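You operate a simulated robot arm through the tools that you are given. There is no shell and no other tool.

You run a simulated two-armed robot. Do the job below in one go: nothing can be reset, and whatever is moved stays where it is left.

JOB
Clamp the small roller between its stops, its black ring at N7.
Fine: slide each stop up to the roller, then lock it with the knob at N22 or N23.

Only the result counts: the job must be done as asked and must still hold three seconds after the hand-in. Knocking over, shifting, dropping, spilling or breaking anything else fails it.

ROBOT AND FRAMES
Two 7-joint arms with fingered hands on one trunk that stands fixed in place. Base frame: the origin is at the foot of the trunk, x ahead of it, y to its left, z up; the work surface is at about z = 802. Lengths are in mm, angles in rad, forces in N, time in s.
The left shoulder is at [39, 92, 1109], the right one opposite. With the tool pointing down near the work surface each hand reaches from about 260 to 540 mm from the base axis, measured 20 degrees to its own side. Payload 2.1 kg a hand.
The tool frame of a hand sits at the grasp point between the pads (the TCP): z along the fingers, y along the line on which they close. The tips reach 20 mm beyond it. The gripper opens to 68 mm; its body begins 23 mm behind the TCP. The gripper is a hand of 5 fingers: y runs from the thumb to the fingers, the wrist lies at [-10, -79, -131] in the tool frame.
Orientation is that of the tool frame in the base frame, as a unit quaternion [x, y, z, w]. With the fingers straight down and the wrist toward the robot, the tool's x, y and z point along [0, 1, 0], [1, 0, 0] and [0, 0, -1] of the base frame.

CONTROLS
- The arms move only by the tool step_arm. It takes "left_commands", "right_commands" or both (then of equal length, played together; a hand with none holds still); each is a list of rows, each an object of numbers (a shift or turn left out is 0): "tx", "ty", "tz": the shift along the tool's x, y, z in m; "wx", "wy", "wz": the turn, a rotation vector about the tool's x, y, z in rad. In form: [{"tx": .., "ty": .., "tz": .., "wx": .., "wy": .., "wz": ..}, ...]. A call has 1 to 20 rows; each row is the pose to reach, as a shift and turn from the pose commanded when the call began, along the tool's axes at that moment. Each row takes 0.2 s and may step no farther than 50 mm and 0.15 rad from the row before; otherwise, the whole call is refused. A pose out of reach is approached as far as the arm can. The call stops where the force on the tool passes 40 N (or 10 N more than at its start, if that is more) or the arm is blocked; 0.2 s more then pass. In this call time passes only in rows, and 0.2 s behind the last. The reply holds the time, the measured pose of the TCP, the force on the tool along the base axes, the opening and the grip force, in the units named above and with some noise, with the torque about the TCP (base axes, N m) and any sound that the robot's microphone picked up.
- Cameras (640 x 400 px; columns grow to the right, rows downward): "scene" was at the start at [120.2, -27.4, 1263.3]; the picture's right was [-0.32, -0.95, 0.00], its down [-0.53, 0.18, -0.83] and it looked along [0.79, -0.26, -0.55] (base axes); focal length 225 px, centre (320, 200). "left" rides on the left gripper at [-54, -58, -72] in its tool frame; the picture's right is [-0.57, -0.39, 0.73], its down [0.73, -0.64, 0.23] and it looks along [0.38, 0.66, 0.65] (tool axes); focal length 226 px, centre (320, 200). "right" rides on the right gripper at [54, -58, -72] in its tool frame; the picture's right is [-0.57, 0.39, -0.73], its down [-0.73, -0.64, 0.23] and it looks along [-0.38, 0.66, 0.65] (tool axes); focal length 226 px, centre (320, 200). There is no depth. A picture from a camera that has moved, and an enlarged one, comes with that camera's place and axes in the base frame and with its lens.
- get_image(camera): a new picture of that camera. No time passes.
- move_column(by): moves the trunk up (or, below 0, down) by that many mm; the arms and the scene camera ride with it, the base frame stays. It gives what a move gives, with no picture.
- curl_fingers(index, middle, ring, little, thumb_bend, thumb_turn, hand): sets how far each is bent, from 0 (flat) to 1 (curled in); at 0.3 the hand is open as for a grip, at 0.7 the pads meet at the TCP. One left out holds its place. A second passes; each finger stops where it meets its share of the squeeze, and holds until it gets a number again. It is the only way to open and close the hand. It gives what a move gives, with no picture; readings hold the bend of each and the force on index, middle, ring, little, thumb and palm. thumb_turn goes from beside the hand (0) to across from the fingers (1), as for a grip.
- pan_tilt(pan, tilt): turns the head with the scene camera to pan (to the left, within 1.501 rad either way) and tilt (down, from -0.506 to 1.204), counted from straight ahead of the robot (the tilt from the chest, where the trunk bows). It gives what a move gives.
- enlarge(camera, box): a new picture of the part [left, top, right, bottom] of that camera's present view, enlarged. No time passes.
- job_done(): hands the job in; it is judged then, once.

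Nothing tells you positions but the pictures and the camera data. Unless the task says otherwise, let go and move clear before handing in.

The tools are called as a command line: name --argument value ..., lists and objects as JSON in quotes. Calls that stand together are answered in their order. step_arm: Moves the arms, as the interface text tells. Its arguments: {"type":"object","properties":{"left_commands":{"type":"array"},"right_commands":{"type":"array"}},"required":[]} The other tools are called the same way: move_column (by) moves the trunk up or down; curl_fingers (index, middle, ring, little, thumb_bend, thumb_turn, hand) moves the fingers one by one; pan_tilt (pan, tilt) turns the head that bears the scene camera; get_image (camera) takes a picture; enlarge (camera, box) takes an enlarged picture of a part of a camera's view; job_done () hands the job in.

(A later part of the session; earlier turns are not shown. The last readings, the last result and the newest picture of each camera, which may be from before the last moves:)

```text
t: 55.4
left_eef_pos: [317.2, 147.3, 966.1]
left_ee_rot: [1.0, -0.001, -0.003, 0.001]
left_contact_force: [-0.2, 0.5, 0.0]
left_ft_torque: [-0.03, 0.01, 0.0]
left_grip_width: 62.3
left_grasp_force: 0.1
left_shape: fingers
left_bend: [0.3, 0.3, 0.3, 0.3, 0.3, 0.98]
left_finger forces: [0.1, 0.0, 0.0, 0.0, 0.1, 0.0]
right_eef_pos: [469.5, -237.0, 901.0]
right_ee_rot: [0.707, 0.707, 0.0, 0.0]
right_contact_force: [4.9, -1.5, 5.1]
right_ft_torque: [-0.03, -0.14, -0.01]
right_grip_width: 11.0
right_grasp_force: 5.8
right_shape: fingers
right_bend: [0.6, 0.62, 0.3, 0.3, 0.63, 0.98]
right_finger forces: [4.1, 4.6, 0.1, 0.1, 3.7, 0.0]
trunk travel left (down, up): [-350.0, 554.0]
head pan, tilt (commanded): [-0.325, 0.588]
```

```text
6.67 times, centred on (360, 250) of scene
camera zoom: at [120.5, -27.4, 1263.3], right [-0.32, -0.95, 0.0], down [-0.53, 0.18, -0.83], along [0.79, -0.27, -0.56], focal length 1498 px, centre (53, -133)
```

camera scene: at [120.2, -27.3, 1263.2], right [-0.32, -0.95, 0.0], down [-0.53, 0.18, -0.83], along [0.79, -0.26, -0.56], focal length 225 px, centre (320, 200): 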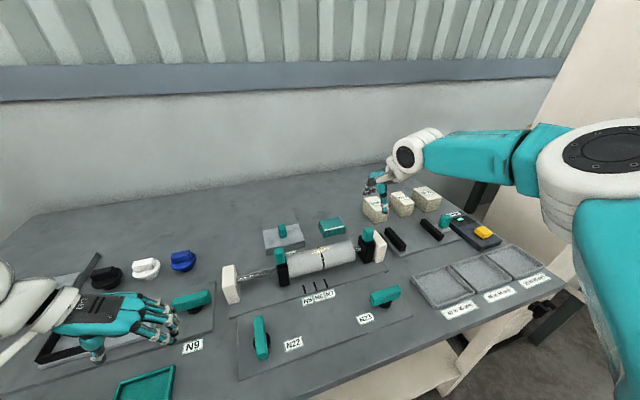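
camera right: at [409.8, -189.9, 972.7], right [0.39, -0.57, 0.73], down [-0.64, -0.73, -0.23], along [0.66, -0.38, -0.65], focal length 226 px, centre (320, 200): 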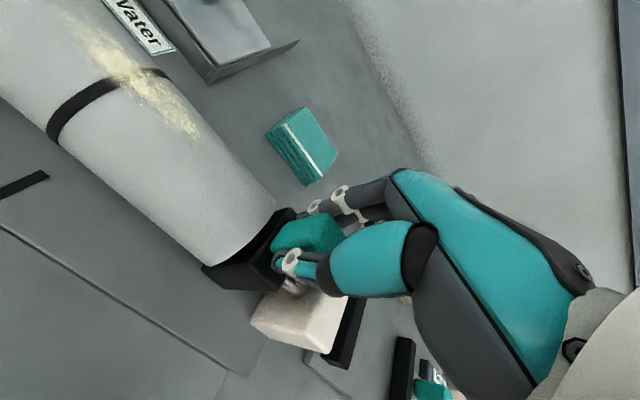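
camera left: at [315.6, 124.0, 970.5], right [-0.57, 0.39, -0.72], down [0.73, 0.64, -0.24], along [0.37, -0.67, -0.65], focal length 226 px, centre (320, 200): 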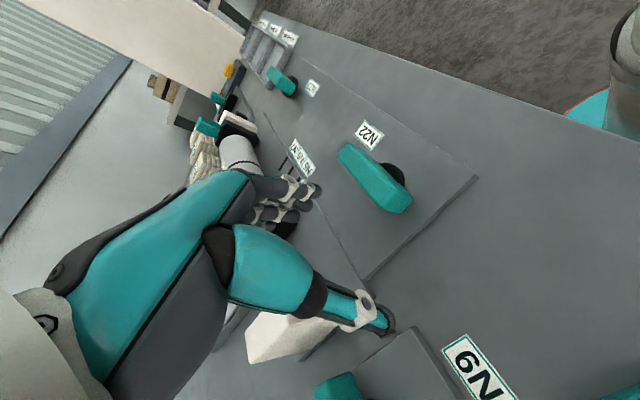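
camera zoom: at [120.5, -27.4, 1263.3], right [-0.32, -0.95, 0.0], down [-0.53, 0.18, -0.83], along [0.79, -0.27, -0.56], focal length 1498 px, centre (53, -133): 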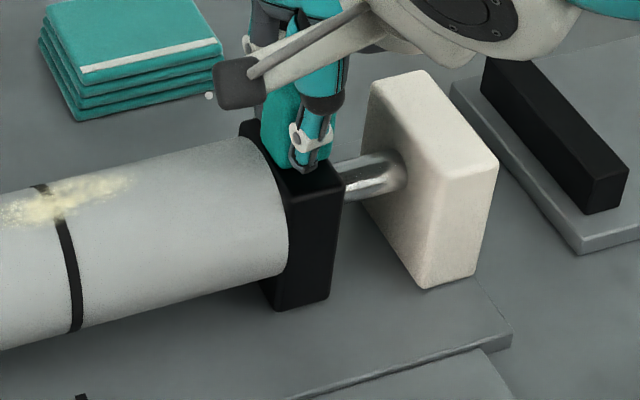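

The roller hasn't moved and the gap has shrunk. I'll continue carefully.

step_arm --right_commands '[{"tx": 0.001}, {"tx": 0.002}]'

enlarge --camera "right" --box '[180, 180, 300, 300]'

enlarge --camera "scene" --box '[330, 220, 390, 280]'

```text
t: 56.0
left_eef_pos: [317.8, 147.0, 967.1]
left_ee_rot: [1.0, -0.001, -0.004, 0.0]
left_contact_force: [-0.6, -0.6, -0.7]
left_ft_torque: [-0.01, 0.01, 0.0]
left_grip_width: 62.1
left_grasp_force: 0.0
left_shape: fingers
left_bend: [0.3, 0.3, 0.3, 0.3, 0.3, 0.98]
left_finger forces: [0.0, 0.0, 0.1, 0.0, 0.1, 0.0]
right_eef_pos: [469.1, -235.9, 900.7]
right_ee_rot: [0.707, 0.707, 0.001, 0.0]
right_contact_force: [7.1, -5.0, 5.6]
right_ft_torque: [-0.13, -0.19, -0.02]
right_grip_width: 11.0
right_grasp_force: 7.3
right_shape: fingers
right_bend: [0.59, 0.61, 0.3, 0.3, 0.63, 0.98]
right_finger forces: [5.1, 5.3, 0.0, 0.0, 3.0, 0.0]
trunk travel left (down, up): [-350.0, 554.0]
head pan, tilt (commanded): [-0.325, 0.588]
```

```text
3.33 times, centred on (240, 240) of right
camera zoom: at [409.6, -182.7, 972.3], right [0.39, -0.57, 0.73], down [-0.64, -0.73, -0.23], along [0.66, -0.38, -0.65], focal length 754 px, centre (587, 67)
```

zoom: 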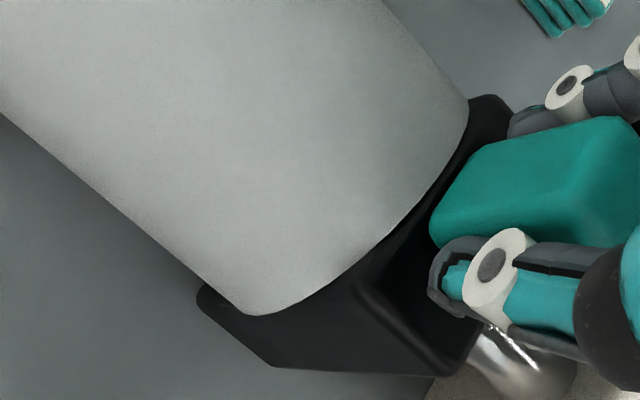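

```text
6.67 times, centred on (360, 250) of scene
camera zoom: at [120.8, -27.9, 1263.2], right [-0.32, -0.95, 0.0], down [-0.53, 0.18, -0.83], along [0.79, -0.27, -0.56], focal length 1498 px, centre (53, -133)
```

zoom: 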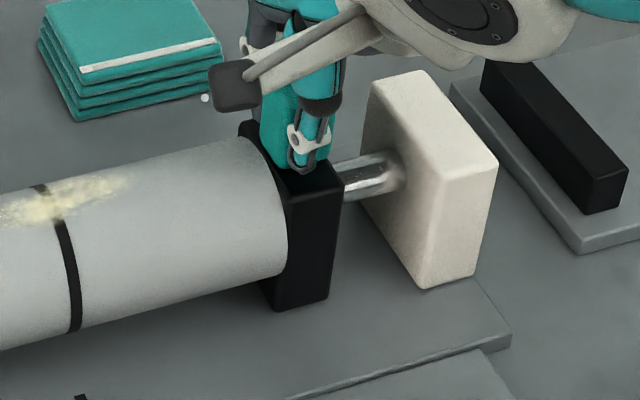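

Contact: the y force jumped to −5 N and the stop stopped advancing, with the ring unmoved. I'll press 1.5 mm more to confirm that the left stop is truly locked.

step_arm --right_commands '[{"tx": 0.0008}, {"tx": 0.0015}]'

enlarge --camera "scene" --box '[260, 200, 410, 310]'

enlarge --camera "scene" --box '[330, 220, 390, 280]'

```text
t: 56.6
left_eef_pos: [317.0, 145.3, 966.7]
left_ee_rot: [1.0, -0.001, -0.004, 0.0]
left_contact_force: [0.0, 0.2, 0.0]
left_ft_torque: [-0.01, 0.03, 0.02]
left_grip_width: 62.3
left_grasp_force: 0.2
left_shape: fingers
left_bend: [0.3, 0.3, 0.3, 0.3, 0.3, 0.98]
left_finger forces: [0.0, 0.0, 0.0, 0.1, 0.0, 0.0]
right_eef_pos: [469.5, -235.3, 901.7]
right_ee_rot: [0.707, 0.707, 0.0, -0.001]
right_contact_force: [6.8, -7.5, 5.5]
right_ft_torque: [-0.18, -0.13, -0.05]
right_grip_width: 10.9
right_grasp_force: 6.9
right_shape: fingers
right_bend: [0.59, 0.61, 0.3, 0.3, 0.63, 0.99]
right_finger forces: [4.9, 5.1, 0.0, 0.0, 3.4, 0.0]
trunk travel left (down, up): [-350.0, 554.0]
head pan, tilt (commanded): [-0.325, 0.588]
```

```text
3.64 times, centred on (335, 255) of scene
camera zoom: at [120.7, -28.3, 1263.2], right [-0.32, -0.95, 0.0], down [-0.53, 0.18, -0.83], along [0.79, -0.26, -0.56], focal length 817 px, centre (266, 0)
```

zoom: 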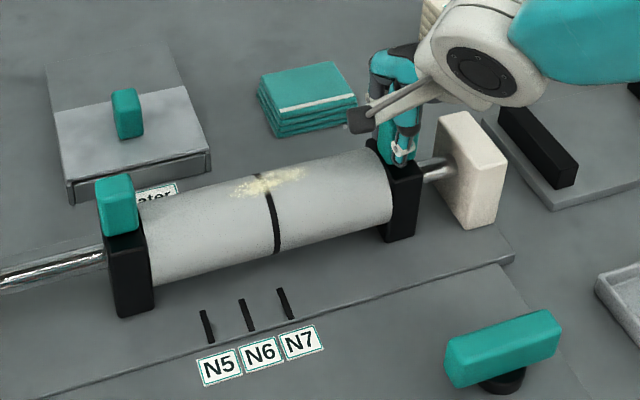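

```text
6.67 times, centred on (360, 250) of scene
camera zoom: at [120.7, -28.3, 1263.2], right [-0.32, -0.95, 0.0], down [-0.53, 0.18, -0.83], along [0.79, -0.26, -0.56], focal length 1498 px, centre (53, -133)
```

zoom: 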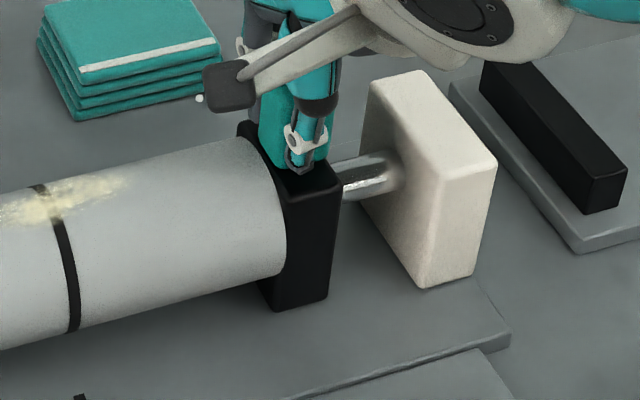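

The force rose to 7.5 N with no movement, so the left stop is locked and both stops touch the roller. I'll release the right stop and lift away.

curl_fingers --hand "right" --index 0.3 --middle 0.3 --thumb_bend 0.3

step_arm --right_commands '[{"tz": -0.02}, {"tz": -0.05}, {"tz": -0.08}, {"tz": -0.1}]'

enlarge --camera "scene" --box '[330, 220, 390, 280]'

enlarge --camera "scene" --box '[220, 210, 410, 350]'

```text
t: 57.6
left_eef_pos: [317.5, 146.2, 965.4]
left_ee_rot: [1.0, -0.001, -0.004, 0.001]
left_contact_force: [0.2, 1.1, 0.4]
left_ft_torque: [0.01, -0.01, 0.01]
left_grip_width: 62.2
left_grasp_force: 0.2
left_shape: fingers
left_bend: [0.3, 0.3, 0.3, 0.3, 0.3, 0.98]
left_finger forces: [0.0, 0.0, 0.1, 0.1, 0.1, 0.1]
right_eef_pos: [468.9, -233.6, 901.1]
right_ee_rot: [0.707, 0.707, 0.0, 0.001]
right_contact_force: [0.2, -1.0, 0.2]
right_ft_torque: [0.0, 0.04, 0.0]
right_grip_width: 62.3
right_grasp_force: 0.1
right_shape: fingers
right_bend: [0.3, 0.3, 0.3, 0.3, 0.3, 0.98]
right_finger forces: [0.0, 0.1, 0.0, 0.0, 0.1, 0.0]
trunk travel left (down, up): [-350.0, 554.0]
head pan, tilt (commanded): [-0.325, 0.588]
```

```text
t: 58.6
left_eef_pos: [317.7, 146.9, 967.4]
left_ee_rot: [1.0, -0.001, -0.003, 0.001]
left_contact_force: [0.2, 0.1, 0.7]
left_ft_torque: [0.01, 0.02, 0.05]
left_grip_width: 62.2
left_grasp_force: 0.0
left_shape: fingers
left_bend: [0.3, 0.3, 0.3, 0.3, 0.3, 0.98]
left_finger forces: [0.0, 0.1, 0.0, 0.0, 0.1, 0.0]
right_eef_pos: [469.6, -233.8, 1003.1]
right_ee_rot: [0.707, 0.708, 0.0, 0.0]
right_contact_force: [0.9, -0.4, -0.3]
right_ft_torque: [0.01, -0.01, -0.03]
right_grip_width: 62.1
right_grasp_force: 0.0
right_shape: fingers
right_bend: [0.3, 0.3, 0.3, 0.3, 0.3, 0.98]
right_finger forces: [0.1, 0.0, 0.0, 0.1, 0.0, 0.0]
trunk travel left (down, up): [-350.0, 554.0]
head pan, tilt (commanded): [-0.325, 0.588]
```

```text
6.67 times, centred on (360, 250) of scene
camera zoom: at [120.2, -27.4, 1263.3], right [-0.32, -0.95, 0.0], down [-0.53, 0.18, -0.83], along [0.79, -0.27, -0.56], focal length 1498 px, centre (53, -133)
```

zoom: 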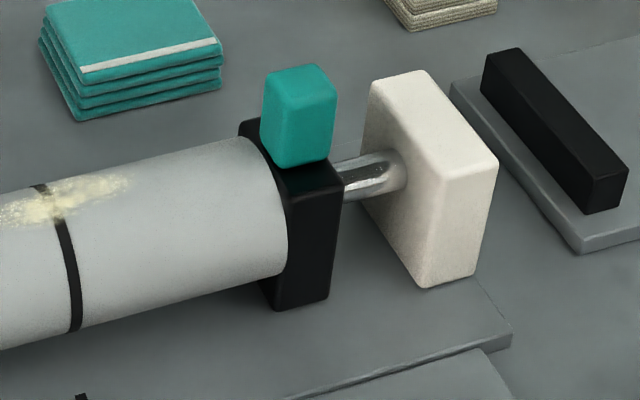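

```text
2.86 times, centred on (315, 280) of scene
camera zoom: at [120.2, -27.4, 1263.3], right [-0.32, -0.95, 0.0], down [-0.53, 0.18, -0.83], along [0.79, -0.27, -0.56], focal length 642 px, centre (334, -29)
```

zoom: 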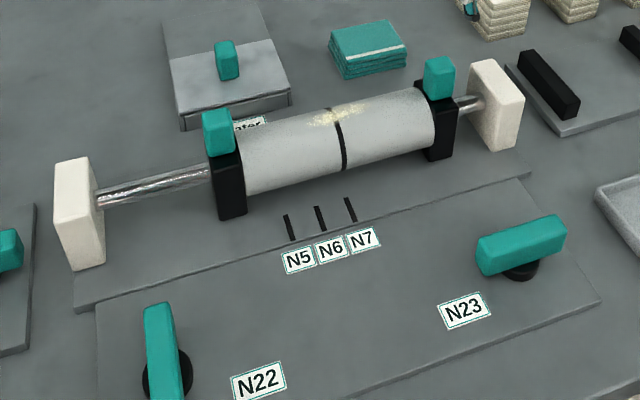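

The right stop stays against the roller and N22's bar points along x. Next the right hand goes to N23, yawing so its wrist swings to the right side.

step_arm --right_commands '[{"tx": -0.002, "ty": -0.016, "tz": 0.0, "wz": -0.1}, {"tx": -0.004, "ty": -0.032, "tz": 0.0, "wz": -0.2}, {"tx": -0.006, "ty": -0.048, "tz": 0.01, "wz": -0.3}, {"tx": -0.008, "ty": -0.064, "tz": 0.03, "wz": -0.4}, {"tx": -0.01, "ty": -0.08, "tz": 0.05, "wz": -0.5}, {"tx": -0.012, "ty": -0.096, "tz": 0.07, "wz": -0.6}, {"tx": -0.014, "ty": -0.112, "tz": 0.09, "wz": -0.7}, {"tx": -0.015, "ty": -0.128, "tz": 0.103, "wz": -0.8}]'

get_image --camera "right"

get_image --camera "scene"

```text
t: 60.4
left_eef_pos: [319.1, 148.0, 966.7]
left_ee_rot: [1.0, -0.001, -0.003, 0.002]
left_contact_force: [0.5, 0.2, 0.5]
left_ft_torque: [-0.02, -0.01, 0.02]
left_grip_width: 62.0
left_grasp_force: 0.1
left_shape: fingers
left_bend: [0.3, 0.3, 0.3, 0.3, 0.3, 0.98]
left_finger forces: [0.0, 0.1, 0.1, 0.0, 0.0, 0.1]
right_eef_pos: [340.6, -248.5, 898.7]
right_ee_rot: [0.374, 0.927, 0.0, -0.001]
right_contact_force: [-0.4, -0.6, -0.3]
right_ft_torque: [-0.02, 0.02, 0.02]
right_grip_width: 62.0
right_grasp_force: 0.0
right_shape: fingers
right_bend: [0.3, 0.3, 0.3, 0.3, 0.3, 0.98]
right_finger forces: [0.0, 0.0, 0.1, 0.1, 0.1, 0.0]
trunk travel left (down, up): [-350.0, 554.0]
head pan, tilt (commanded): [-0.325, 0.588]
```

```text
taken
camera right: at [260.1, -253.9, 970.2], right [0.68, -0.12, 0.73], down [0.08, -0.97, -0.23], along [0.73, 0.21, -0.65], focal length 226 px, centre (320, 200)
```

right: 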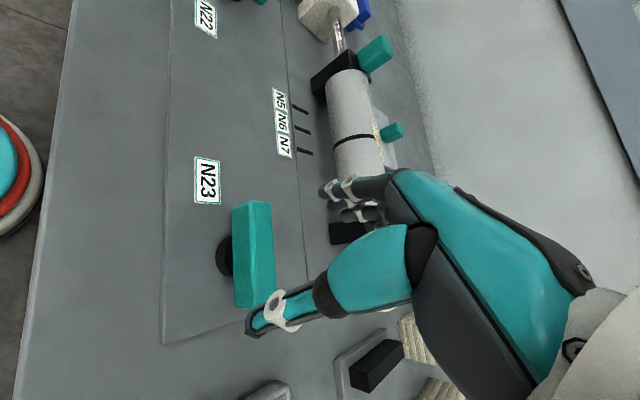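

```text
taken
camera scene: at [120.2, -27.4, 1263.3], right [-0.32, -0.95, 0.0], down [-0.53, 0.18, -0.83], along [0.79, -0.27, -0.56], focal length 225 px, centre (320, 200)
```

scene: 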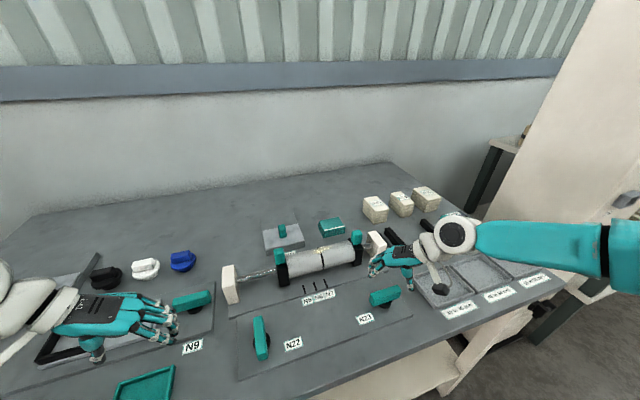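

The right hand is centred over N23, mirror-image of N22, with a good posture. I'll lower it around the bar.

step_arm --right_commands '[{"tz": 0.015}, {"tz": 0.03}, {"tz": 0.042}, {"tz": 0.05}]'

get_image --camera "right"

enlarge --camera "scene" --box '[330, 220, 470, 340]'

```text
t: 61.4
left_eef_pos: [317.6, 148.6, 966.9]
left_ee_rot: [1.0, -0.001, -0.004, 0.001]
left_contact_force: [0.3, -0.2, 0.1]
left_ft_torque: [-0.02, 0.01, -0.01]
left_grip_width: 61.9
left_grasp_force: 0.0
left_shape: fingers
left_bend: [0.3, 0.3, 0.3, 0.3, 0.3, 0.98]
left_finger forces: [0.1, 0.0, 0.1, 0.0, 0.1, 0.1]
right_eef_pos: [341.9, -250.1, 850.0]
right_ee_rot: [0.375, 0.927, 0.0, 0.001]
right_contact_force: [-0.4, -0.9, -0.3]
right_ft_torque: [-0.02, 0.0, -0.02]
right_grip_width: 62.0
right_grasp_force: 0.0
right_shape: fingers
right_bend: [0.3, 0.3, 0.3, 0.3, 0.3, 0.98]
right_finger forces: [0.1, 0.0, 0.0, 0.1, 0.1, 0.0]
trunk travel left (down, up): [-350.0, 554.0]
head pan, tilt (commanded): [-0.325, 0.588]
```

```text
taken
camera right: at [260.1, -254.2, 920.6], right [0.68, -0.12, 0.73], down [0.08, -0.97, -0.23], along [0.73, 0.21, -0.65], focal length 226 px, centre (320, 200)
```

right: 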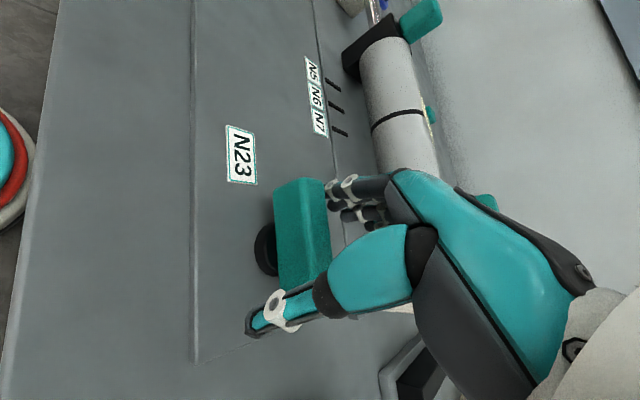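

```text
3.33 times, centred on (400, 280) of scene
camera zoom: at [120.2, -27.4, 1263.3], right [-0.32, -0.95, 0.0], down [-0.53, 0.18, -0.83], along [0.79, -0.27, -0.56], focal length 749 px, centre (53, -67)
```

zoom: 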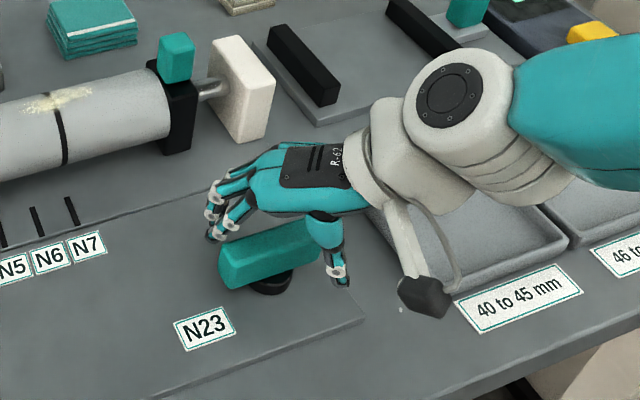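

The hand straddles the N23 bar diagonally. I'll close partway; if this knob also turns counter-clockwise, the bar will swing by itself.

curl_fingers --hand "right" --index 0.5 --middle 0.5 --thumb_bend 0.5

get_image --camera "right"

enlarge --camera "scene" --box '[330, 220, 470, 340]'

```text
t: 62.4
left_eef_pos: [318.1, 147.4, 966.7]
left_ee_rot: [1.0, -0.001, -0.005, 0.001]
left_contact_force: [-0.3, -0.6, 0.5]
left_ft_torque: [-0.01, 0.01, 0.0]
left_grip_width: 61.9
left_grasp_force: 0.1
left_shape: fingers
left_bend: [0.3, 0.3, 0.3, 0.3, 0.3, 0.98]
left_finger forces: [0.0, 0.0, 0.0, 0.1, 0.0, 0.0]
right_eef_pos: [341.3, -249.0, 849.2]
right_ee_rot: [0.375, 0.927, 0.0, 0.0]
right_contact_force: [1.0, 0.4, -0.4]
right_ft_torque: [0.01, -0.01, -0.02]
right_grip_width: 30.8
right_grasp_force: 0.4
right_shape: fingers
right_bend: [0.48, 0.5, 0.3, 0.3, 0.5, 0.98]
right_finger forces: [0.8, 0.0, 0.0, 0.1, 0.0, 0.1]
trunk travel left (down, up): [-350.0, 554.0]
head pan, tilt (commanded): [-0.325, 0.588]
```

```text
taken
camera right: at [260.0, -254.1, 920.7], right [0.68, -0.12, 0.73], down [0.08, -0.97, -0.23], along [0.73, 0.21, -0.65], focal length 226 px, centre (320, 200)
```

right: 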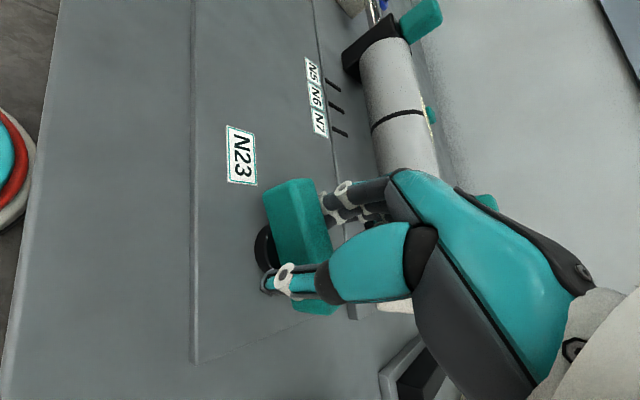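

```text
3.33 times, centred on (400, 280) of scene
camera zoom: at [120.3, -27.3, 1263.3], right [-0.32, -0.95, 0.0], down [-0.53, 0.18, -0.83], along [0.79, -0.27, -0.56], focal length 749 px, centre (53, -67)
```

zoom: 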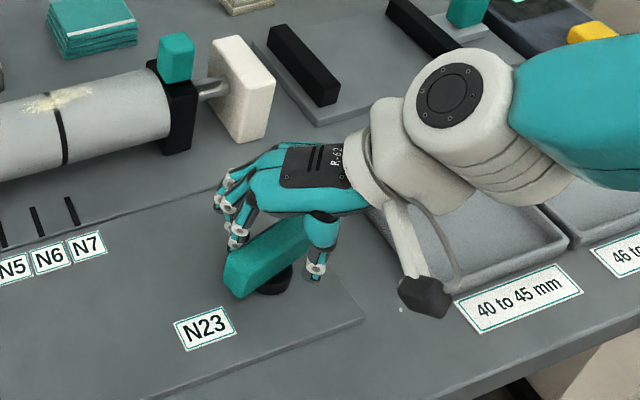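

N23 turns counter-clockwise too. I'll close fully so the bar aligns with the hand.

curl_fingers --hand "right" --index 0.65 --middle 0.65 --thumb_bend 0.65

get_image --camera "right"

enlarge --camera "scene" --box '[330, 220, 470, 340]'

```text
t: 63.4
left_eef_pos: [317.8, 148.4, 965.6]
left_ee_rot: [1.0, -0.001, -0.004, 0.001]
left_contact_force: [-0.7, -0.8, 0.7]
left_ft_torque: [-0.01, 0.02, -0.02]
left_grip_width: 62.3
left_grasp_force: 0.0
left_shape: fingers
left_bend: [0.3, 0.3, 0.3, 0.3, 0.3, 0.98]
left_finger forces: [0.0, 0.0, 0.1, 0.1, 0.0, 0.0]
right_eef_pos: [342.4, -248.4, 850.3]
right_ee_rot: [0.375, 0.927, 0.001, -0.001]
right_contact_force: [3.5, 6.7, 0.3]
right_ft_torque: [0.08, -0.04, -0.01]
right_grip_width: 13.3
right_grasp_force: 3.1
right_shape: fingers
right_bend: [0.54, 0.61, 0.3, 0.3, 0.64, 0.98]
right_finger forces: [3.6, 2.0, 0.0, 0.0, 0.1, 0.0]
trunk travel left (down, up): [-350.0, 554.0]
head pan, tilt (commanded): [-0.325, 0.588]
```

```text
taken
camera right: at [260.4, -253.5, 920.9], right [0.68, -0.12, 0.73], down [0.08, -0.97, -0.23], along [0.73, 0.21, -0.65], focal length 226 px, centre (320, 200)
```

right: 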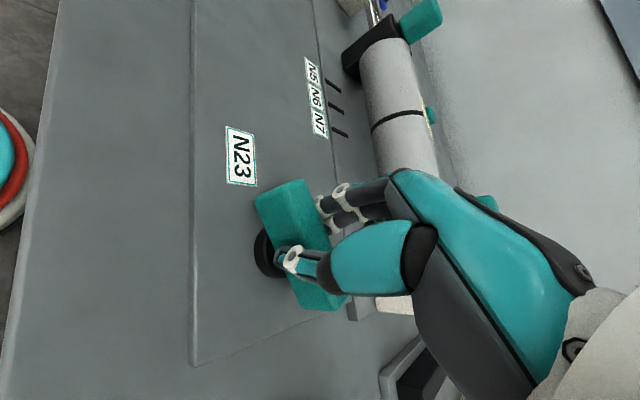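

```text
3.33 times, centred on (400, 280) of scene
camera zoom: at [120.6, -26.6, 1263.2], right [-0.32, -0.95, 0.0], down [-0.53, 0.18, -0.83], along [0.79, -0.27, -0.56], focal length 749 px, centre (53, -67)
```

zoom: 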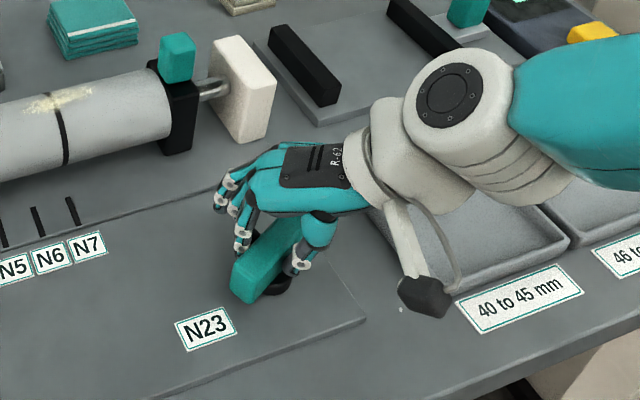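

The bar is turned roughly 40°. I'll bring the thumb onto it, then rotate the hand counter-clockwise with it.

curl_fingers --hand "right" --thumb_bend 0.75

step_arm --right_commands '[{"wz": -0.08}, {"wz": -0.16}, {"wz": -0.24}, {"wz": -0.32}, {"wz": -0.4}]'

get_image --camera "right"

enlarge --camera "scene" --box '[330, 220, 470, 340]'

```text
t: 64.4
left_eef_pos: [318.2, 147.1, 966.8]
left_ee_rot: [1.0, -0.001, -0.003, 0.001]
left_contact_force: [0.9, 0.1, 0.3]
left_ft_torque: [0.02, 0.01, -0.03]
left_grip_width: 61.9
left_grasp_force: 0.1
left_shape: fingers
left_bend: [0.3, 0.3, 0.3, 0.3, 0.3, 0.98]
left_finger forces: [0.0, 0.0, 0.0, 0.1, 0.1, 0.0]
right_eef_pos: [341.7, -249.5, 850.5]
right_ee_rot: [0.376, 0.927, 0.0, 0.001]
right_contact_force: [2.2, 3.6, -0.9]
right_ft_torque: [0.05, -0.04, 0.0]
right_grip_width: 11.4
right_grasp_force: 5.0
right_shape: fingers
right_bend: [0.54, 0.6, 0.3, 0.3, 0.69, 0.97]
right_finger forces: [4.0, 2.2, 0.1, 0.0, 3.6, 0.0]
trunk travel left (down, up): [-350.0, 554.0]
head pan, tilt (commanded): [-0.325, 0.588]
```

```text
t: 65.6
left_eef_pos: [318.1, 147.2, 965.6]
left_ee_rot: [1.0, -0.001, -0.004, 0.0]
left_contact_force: [0.1, 0.1, -0.8]
left_ft_torque: [-0.02, 0.02, -0.01]
left_grip_width: 62.0
left_grasp_force: 0.1
left_shape: fingers
left_bend: [0.3, 0.3, 0.3, 0.3, 0.3, 0.98]
left_finger forces: [0.1, 0.1, 0.0, 0.0, 0.0, 0.0]
right_eef_pos: [332.8, -246.7, 860.4]
right_ee_rot: [0.183, 0.983, 0.0, 0.0]
right_contact_force: [4.6, -1.1, -5.9]
right_ft_torque: [-0.03, -0.05, -0.03]
right_grip_width: 9.1
right_grasp_force: 4.2
right_shape: fingers
right_bend: [0.56, 0.6, 0.3, 0.3, 0.68, 0.98]
right_finger forces: [3.1, 2.3, 0.0, 0.0, 3.8, 0.0]
right hand out of reach, approached as far as the arm can: row 2, 3, 4, 5
trunk travel left (down, up): [-350.0, 554.0]
head pan, tilt (commanded): [-0.325, 0.588]
```

```text
taken
camera right: at [259.7, -283.0, 931.6], right [0.67, 0.16, 0.73], down [0.45, -0.86, -0.23], along [0.59, 0.48, -0.65], focal length 226 px, centre (320, 200)
```

right: 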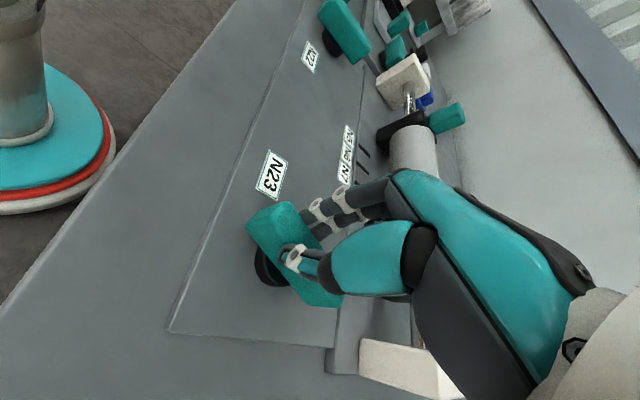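

```text
3.33 times, centred on (400, 280) of scene
camera zoom: at [121.1, -27.8, 1263.1], right [-0.32, -0.95, 0.0], down [-0.53, 0.18, -0.83], along [0.79, -0.26, -0.56], focal length 749 px, centre (53, -67)
```

zoom: 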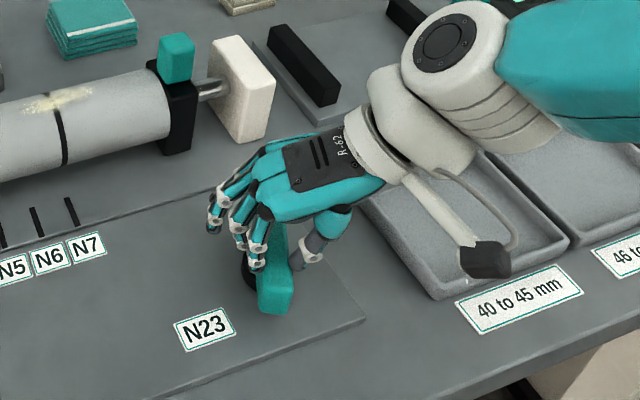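

The right wrist runs out of range at this yaw with the bar at roughly 56°. I'll let go, rise, and turn the hand back, then finish the turn by pushing the bar's far end toward +y with the index finger's side.

curl_fingers --hand "right" --index 0.3 --middle 0.3 --thumb_bend 0.3

step_arm --right_commands '[{"tz": -0.02, "wz": 0.05}, {"tz": -0.04, "wz": 0.15}, {"tz": -0.06, "wz": 0.27}, {"tz": -0.06, "wz": 0.4}]'

get_image --camera "right"

enlarge --camera "scene" --box '[330, 220, 470, 340]'

```text
t: 66.6
left_eef_pos: [318.4, 148.3, 966.9]
left_ee_rot: [1.0, 0.0, -0.003, 0.001]
left_contact_force: [0.3, -0.3, 0.6]
left_ft_torque: [0.0, -0.01, 0.01]
left_grip_width: 61.9
left_grasp_force: 0.2
left_shape: fingers
left_bend: [0.3, 0.3, 0.3, 0.3, 0.3, 0.98]
left_finger forces: [0.0, 0.0, 0.0, 0.1, 0.1, 0.0]
right_eef_pos: [332.0, -246.5, 860.8]
right_ee_rot: [0.184, 0.983, 0.0, 0.0]
right_contact_force: [0.3, 0.6, -0.2]
right_ft_torque: [0.0, 0.0, 0.04]
right_grip_width: 62.1
right_grasp_force: 0.0
right_shape: fingers
right_bend: [0.3, 0.3, 0.3, 0.3, 0.3, 0.98]
right_finger forces: [0.0, 0.0, 0.1, 0.0, 0.1, 0.0]
trunk travel left (down, up): [-350.0, 554.0]
head pan, tilt (commanded): [-0.325, 0.588]
```

```text
t: 67.6
left_eef_pos: [318.6, 147.4, 966.7]
left_ee_rot: [1.0, -0.002, -0.004, 0.001]
left_contact_force: [-0.9, 0.2, -0.4]
left_ft_torque: [-0.02, -0.02, 0.02]
left_grip_width: 62.0
left_grasp_force: 0.1
left_shape: fingers
left_bend: [0.3, 0.3, 0.3, 0.3, 0.3, 0.98]
left_finger forces: [0.1, 0.0, 0.1, 0.1, 0.1, 0.0]
right_eef_pos: [333.0, -246.5, 919.5]
right_ee_rot: [0.376, 0.927, 0.0, 0.0]
right_contact_force: [0.2, 0.1, 0.2]
right_ft_torque: [0.0, -0.02, 0.05]
right_grip_width: 62.3
right_grasp_force: 0.0
right_shape: fingers
right_bend: [0.3, 0.3, 0.3, 0.3, 0.3, 0.98]
right_finger forces: [0.0, 0.0, 0.0, 0.0, 0.0, 0.0]
trunk travel left (down, up): [-350.0, 554.0]
head pan, tilt (commanded): [-0.325, 0.588]
```

```text
taken
camera right: at [251.3, -251.3, 991.1], right [0.68, -0.12, 0.73], down [0.08, -0.97, -0.23], along [0.73, 0.21, -0.65], focal length 226 px, centre (320, 200)
```

right: 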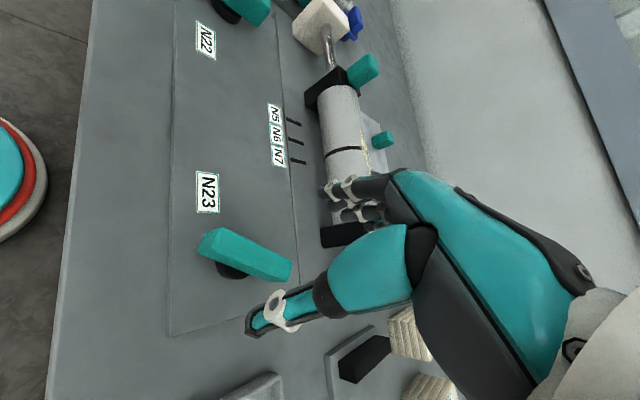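

```text
3.33 times, centred on (400, 280) of scene
camera zoom: at [120.2, -27.4, 1263.3], right [-0.32, -0.95, 0.0], down [-0.53, 0.18, -0.83], along [0.79, -0.27, -0.56], focal length 749 px, centre (53, -67)
```

zoom: 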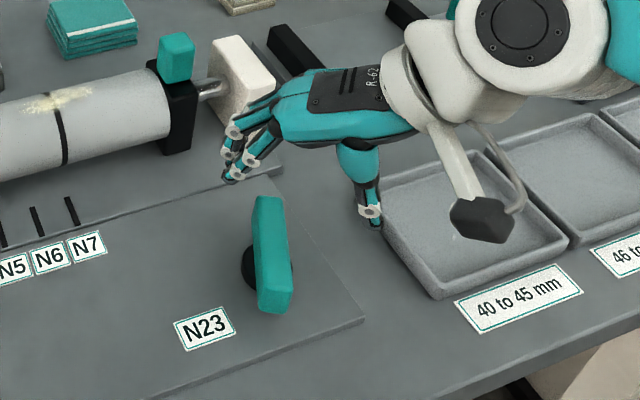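

The N23 bar is at about 60°. I'll curl the unused fingers away, open the thumb wide, and bring the hand back square at about (324, −288), high above.

curl_fingers --hand "right" --middle 1.0 --ring 1.0 --little 1.0 --thumb_bend 0.0

step_arm --right_commands '[{"tx": -0.004, "ty": -0.006, "wz": 0.13}, {"tx": -0.008, "ty": -0.012, "wz": 0.26}, {"tx": -0.012, "ty": -0.018, "wz": 0.4}, {"tx": -0.016, "ty": -0.024, "wz": 0.53}, {"tx": -0.02, "ty": -0.03, "wz": 0.66}, {"tx": -0.0228, "ty": -0.0364, "wz": 0.8}]'

get_image --camera "right"

enlarge --camera "scene" --box '[330, 200, 490, 340]'

```text
t: 68.6
left_eef_pos: [316.6, 146.6, 967.0]
left_ee_rot: [1.0, -0.001, -0.004, 0.0]
left_contact_force: [-0.5, -0.2, -0.5]
left_ft_torque: [-0.01, 0.02, 0.0]
left_grip_width: 62.1
left_grasp_force: 0.1
left_shape: fingers
left_bend: [0.3, 0.3, 0.3, 0.3, 0.3, 0.98]
left_finger forces: [0.0, 0.1, 0.1, 0.1, 0.1, 0.0]
right_eef_pos: [332.3, -246.7, 920.5]
right_ee_rot: [0.375, 0.927, 0.0, -0.001]
right_contact_force: [-0.2, -1.0, -1.5]
right_ft_torque: [0.0, -0.01, 0.0]
right_grip_width: 74.6
right_grasp_force: 0.2
right_shape: fingers
right_bend: [0.3, 1.0, 1.0, 1.0, 0.01, 0.98]
right_finger forces: [0.0, 0.0, 0.0, 0.1, 0.1, 0.0]
trunk travel left (down, up): [-350.0, 554.0]
head pan, tilt (commanded): [-0.325, 0.588]
```

```text
t: 70.0
left_eef_pos: [318.2, 146.9, 966.9]
left_ee_rot: [1.0, -0.001, -0.003, 0.001]
left_contact_force: [0.4, 1.1, -0.5]
left_ft_torque: [0.01, 0.0, 0.02]
left_grip_width: 62.2
left_grasp_force: 0.1
left_shape: fingers
left_bend: [0.3, 0.3, 0.3, 0.3, 0.3, 0.98]
left_finger forces: [0.1, 0.1, 0.0, 0.0, 0.0, 0.1]
right_eef_pos: [322.1, -289.5, 921.1]
right_ee_rot: [0.708, 0.706, 0.0, 0.0]
right_contact_force: [0.0, -0.5, -0.5]
right_ft_torque: [-0.02, -0.02, -0.04]
right_grip_width: 74.8
right_grasp_force: 0.0
right_shape: fingers
right_bend: [0.3, 1.0, 1.0, 1.0, 0.0, 0.98]
right_finger forces: [0.0, 0.1, 0.0, 0.1, 0.0, 0.0]
trunk travel left (down, up): [-350.0, 554.0]
head pan, tilt (commanded): [-0.325, 0.588]
```

```text
taken
camera right: at [263.3, -235.5, 991.5], right [0.39, -0.57, 0.73], down [-0.64, -0.73, -0.23], along [0.66, -0.38, -0.65], focal length 226 px, centre (320, 200)
```

right: 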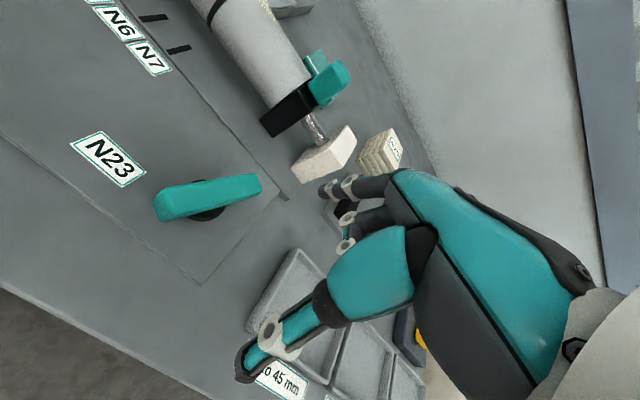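

```text
2.86 times, centred on (410, 270) of scene
camera zoom: at [120.1, -27.5, 1263.3], right [-0.32, -0.95, 0.0], down [-0.53, 0.18, -0.83], along [0.79, -0.27, -0.56], focal length 642 px, centre (63, 0)
```

zoom: 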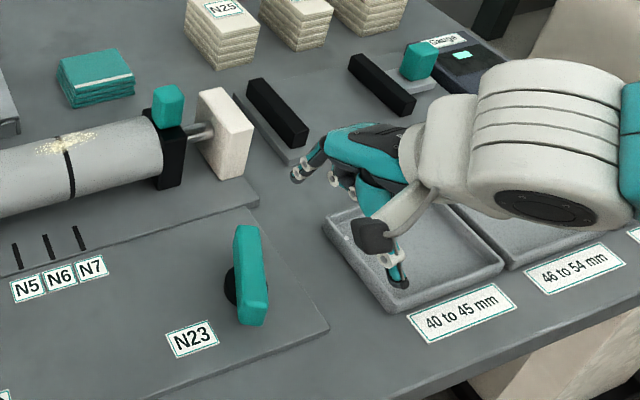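

The index tip is at about (362, −288), just outside the bar's far end, clear of the tray. I'll lower it to bar height.

step_arm --right_commands '[{"tz": 0.02}, {"tz": 0.04}, {"tz": 0.06}, {"tz": 0.073}]'

get_image --camera "right"

enlarge --camera "scene" --box '[330, 200, 490, 340]'

```text
t: 71.0
left_eef_pos: [317.7, 147.1, 966.2]
left_ee_rot: [1.0, 0.0, -0.004, 0.001]
left_contact_force: [0.5, 0.4, -0.3]
left_ft_torque: [0.03, -0.01, 0.01]
left_grip_width: 62.1
left_grasp_force: 0.1
left_shape: fingers
left_bend: [0.3, 0.3, 0.3, 0.3, 0.3, 0.98]
left_finger forces: [0.0, 0.1, 0.0, 0.0, 0.1, 0.0]
right_eef_pos: [323.2, -288.5, 847.3]
right_ee_rot: [0.706, 0.708, 0.001, 0.0]
right_contact_force: [0.4, -0.5, 0.1]
right_ft_torque: [0.04, 0.0, 0.01]
right_grip_width: 74.7
right_grasp_force: 0.1
right_shape: fingers
right_bend: [0.3, 1.0, 1.0, 1.0, 0.0, 0.98]
right_finger forces: [0.0, 0.0, 0.0, 0.0, 0.0, 0.0]
trunk travel left (down, up): [-350.0, 554.0]
head pan, tilt (commanded): [-0.325, 0.588]
```

```text
taken
camera right: at [263.6, -235.4, 918.3], right [0.39, -0.57, 0.73], down [-0.64, -0.73, -0.23], along [0.66, -0.38, -0.65], focal length 226 px, centre (320, 200)
```

right: 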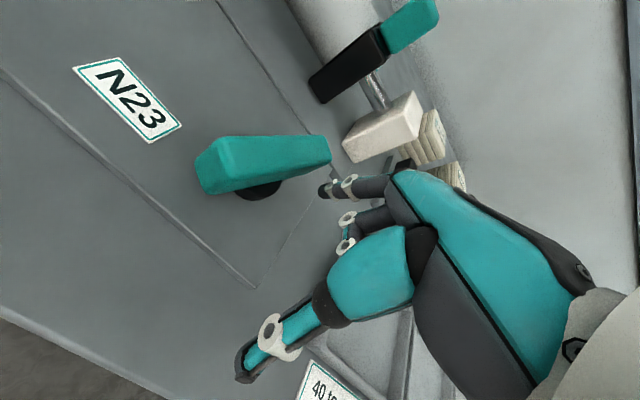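

```text
2.86 times, centred on (410, 270) of scene
camera zoom: at [120.2, -27.4, 1263.3], right [-0.32, -0.95, 0.0], down [-0.53, 0.18, -0.83], along [0.79, -0.27, -0.56], focal length 642 px, centre (63, 0)
```

zoom: 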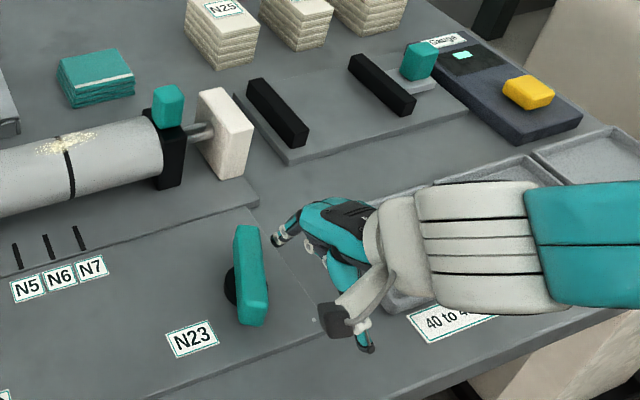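

The index is just beside the bar's far end. I'll push it toward +y in small steps until the bar reaches its stop.

step_arm --right_commands '[{"tx": 0.003}, {"tx": 0.006}, {"tx": 0.009}, {"tx": 0.012}, {"tx": 0.015}, {"tx": 0.018}]'

get_image --camera "right"

enlarge --camera "scene" --box '[330, 200, 490, 340]'

```text
t: 72.4
left_eef_pos: [319.0, 147.3, 966.5]
left_ee_rot: [1.0, -0.001, -0.004, 0.0]
left_contact_force: [0.5, 0.1, 0.3]
left_ft_torque: [0.0, 0.02, 0.03]
left_grip_width: 62.0
left_grasp_force: 0.1
left_shape: fingers
left_bend: [0.3, 0.3, 0.3, 0.3, 0.3, 0.98]
left_finger forces: [0.1, 0.0, 0.0, 0.0, 0.0, 0.0]
right_eef_pos: [321.7, -270.4, 846.4]
right_ee_rot: [0.707, 0.708, 0.0, -0.001]
right_contact_force: [1.3, -0.8, -0.4]
right_ft_torque: [0.0, 0.02, -0.05]
right_grip_width: 75.6
right_grasp_force: 0.6
right_shape: fingers
right_bend: [0.3, 1.0, 1.0, 1.0, 0.0, 0.98]
right_finger forces: [1.2, 0.0, 0.0, 0.0, 0.0, 0.0]
trunk travel left (down, up): [-350.0, 554.0]
head pan, tilt (commanded): [-0.325, 0.588]
```

```text
taken
camera right: at [263.6, -217.4, 917.9], right [0.39, -0.57, 0.73], down [-0.64, -0.73, -0.23], along [0.66, -0.38, -0.65], focal length 226 px, centre (320, 200)
```

right: 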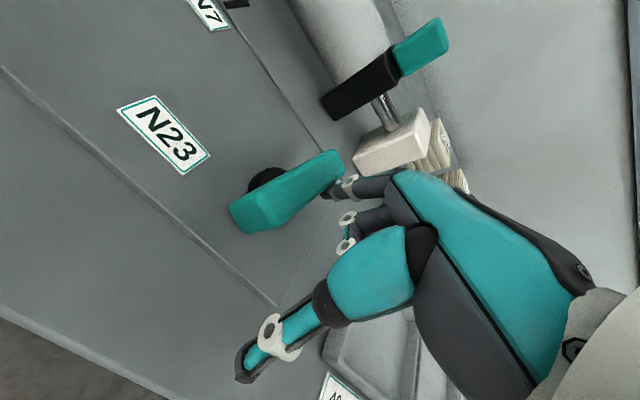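

```text
2.86 times, centred on (410, 270) of scene
camera zoom: at [120.2, -27.5, 1263.3], right [-0.32, -0.95, 0.0], down [-0.53, 0.18, -0.83], along [0.79, -0.27, -0.56], focal length 642 px, centre (63, 0)
```

zoom: 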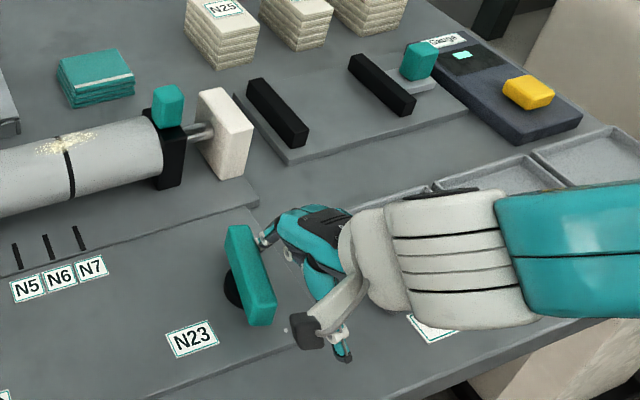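

The bar is at roughly 70° now. I'll keep pushing until the force rises at the stop.

step_arm --right_commands '[{"tx": 0.002}, {"tx": 0.004}, {"tx": 0.006}, {"tx": 0.008}]'

get_image --camera "right"

enlarge --camera "scene" --box '[330, 200, 490, 340]'

```text
t: 73.4
left_eef_pos: [317.7, 145.8, 965.6]
left_ee_rot: [1.0, -0.001, -0.003, 0.0]
left_contact_force: [-1.0, -0.6, -1.0]
left_ft_torque: [-0.01, 0.02, 0.0]
left_grip_width: 62.1
left_grasp_force: 0.1
left_shape: fingers
left_bend: [0.3, 0.3, 0.3, 0.3, 0.3, 0.98]
left_finger forces: [0.0, 0.1, 0.0, 0.0, 0.0, 0.1]
right_eef_pos: [322.9, -263.6, 847.3]
right_ee_rot: [0.707, 0.708, 0.0, 0.0]
right_contact_force: [2.6, -6.5, 0.0]
right_ft_torque: [-0.03, 0.0, -0.21]
right_grip_width: 77.2
right_grasp_force: 3.0
right_shape: fingers
right_bend: [0.28, 1.0, 1.0, 1.0, 0.0, 0.98]
right_finger forces: [5.6, 0.0, 0.1, 0.0, 0.0, 0.0]
trunk travel left (down, up): [-350.0, 554.0]
head pan, tilt (commanded): [-0.325, 0.588]
```

```text
taken
camera right: at [263.1, -210.0, 917.8], right [0.39, -0.57, 0.73], down [-0.64, -0.73, -0.23], along [0.66, -0.38, -0.65], focal length 226 px, centre (320, 200)
```

right: 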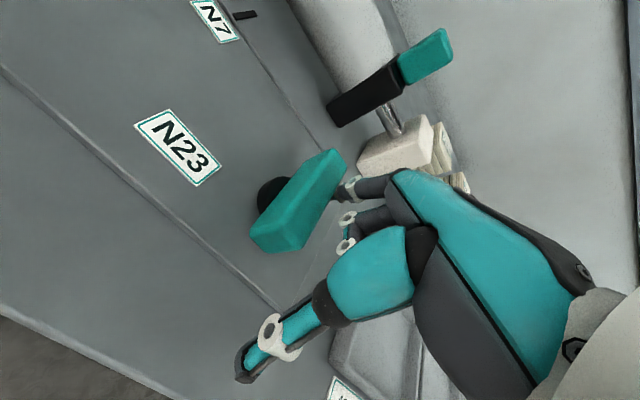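

```text
2.86 times, centred on (410, 270) of scene
camera zoom: at [120.5, -28.2, 1263.2], right [-0.32, -0.95, 0.0], down [-0.53, 0.18, -0.83], along [0.79, -0.26, -0.56], focal length 642 px, centre (63, 0)
```

zoom: 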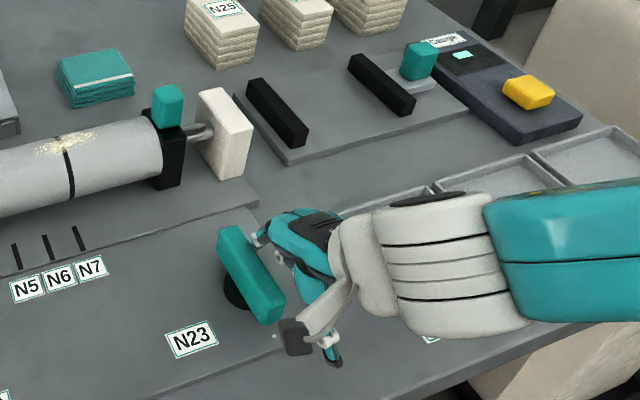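

The bar is at about 84° with force rising to 6.5 N. I'll press a little more to see whether this is the stop.

step_arm --right_commands '[{"tx": 0.0015}, {"tx": 0.003}, {"tx": 0.0045}]'

enlarge --camera "scene" --box '[330, 200, 490, 340]'

enlarge --camera "scene" --box '[230, 270, 430, 380]'

```text
t: 74.2
left_eef_pos: [318.9, 145.8, 966.6]
left_ee_rot: [1.0, -0.001, -0.004, 0.0]
left_contact_force: [0.7, -0.5, 0.0]
left_ft_torque: [0.01, 0.0, 0.0]
left_grip_width: 62.1
left_grasp_force: 0.1
left_shape: fingers
left_bend: [0.3, 0.3, 0.3, 0.3, 0.3, 0.98]
left_finger forces: [0.1, 0.0, 0.1, 0.1, 0.0, 0.1]
right_eef_pos: [323.2, -260.4, 847.1]
right_ee_rot: [0.707, 0.707, -0.001, 0.0]
right_contact_force: [1.4, -12.6, 0.0]
right_ft_torque: [-0.01, -0.02, -0.44]
right_grip_width: 77.3
right_grasp_force: 6.7
right_shape: fingers
right_bend: [0.28, 1.0, 1.0, 1.0, 0.0, 0.98]
right_finger forces: [12.5, 0.1, 0.0, 0.1, 0.0, 0.1]
trunk travel left (down, up): [-350.0, 554.0]
head pan, tilt (commanded): [-0.325, 0.588]
```

```text
2.86 times, centred on (410, 270) of scene
camera zoom: at [120.4, -29.1, 1263.2], right [-0.32, -0.95, 0.0], down [-0.53, 0.18, -0.83], along [0.79, -0.26, -0.56], focal length 642 px, centre (63, 0)
```

zoom: 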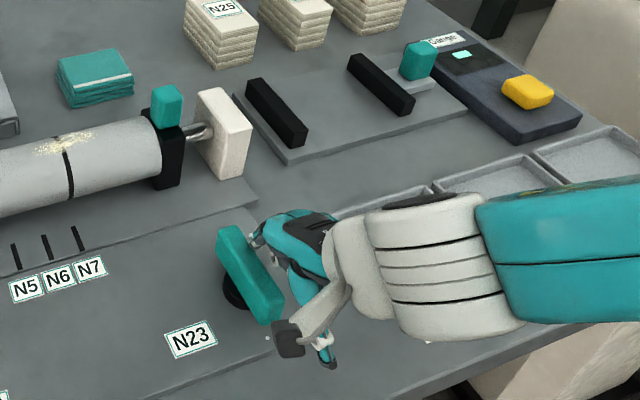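

```text
3.20 times, centred on (330, 325) of scene
camera zoom: at [120.4, -29.1, 1263.2], right [-0.32, -0.95, 0.0], down [-0.53, 0.18, -0.83], along [0.79, -0.26, -0.56], focal length 719 px, centre (288, -200)
```

zoom: 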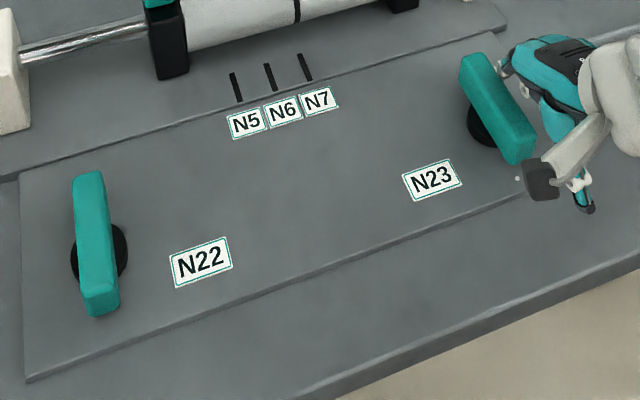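

Force is 12.6 N but the bar looks to be at about 84°, whereas N22 measures 90°. I'll look more closely with the right camera before deciding.

enlarge --camera "right" --box '[200, 100, 380, 280]'

enlarge --camera "scene" --box '[360, 250, 440, 320]'

```text
2.22 times, centred on (290, 190) of right
camera zoom: at [263.3, -206.6, 917.8], right [0.39, -0.57, 0.73], down [-0.64, -0.73, -0.23], along [0.66, -0.38, -0.65], focal length 502 px, centre (387, 222)
```

zoom: 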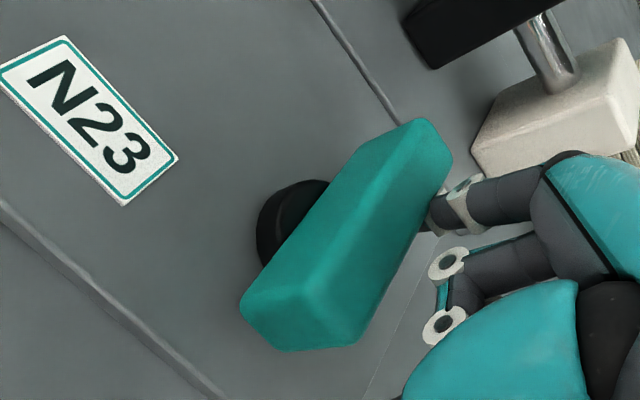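

```text
5.71 times, centred on (400, 285) of scene
camera zoom: at [120.4, -29.1, 1263.2], right [-0.32, -0.95, 0.0], down [-0.53, 0.18, -0.83], along [0.79, -0.26, -0.56], focal length 1284 px, centre (-137, -286)
```

zoom: 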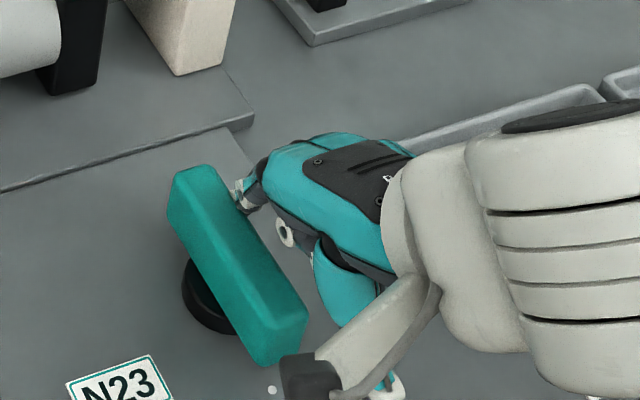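

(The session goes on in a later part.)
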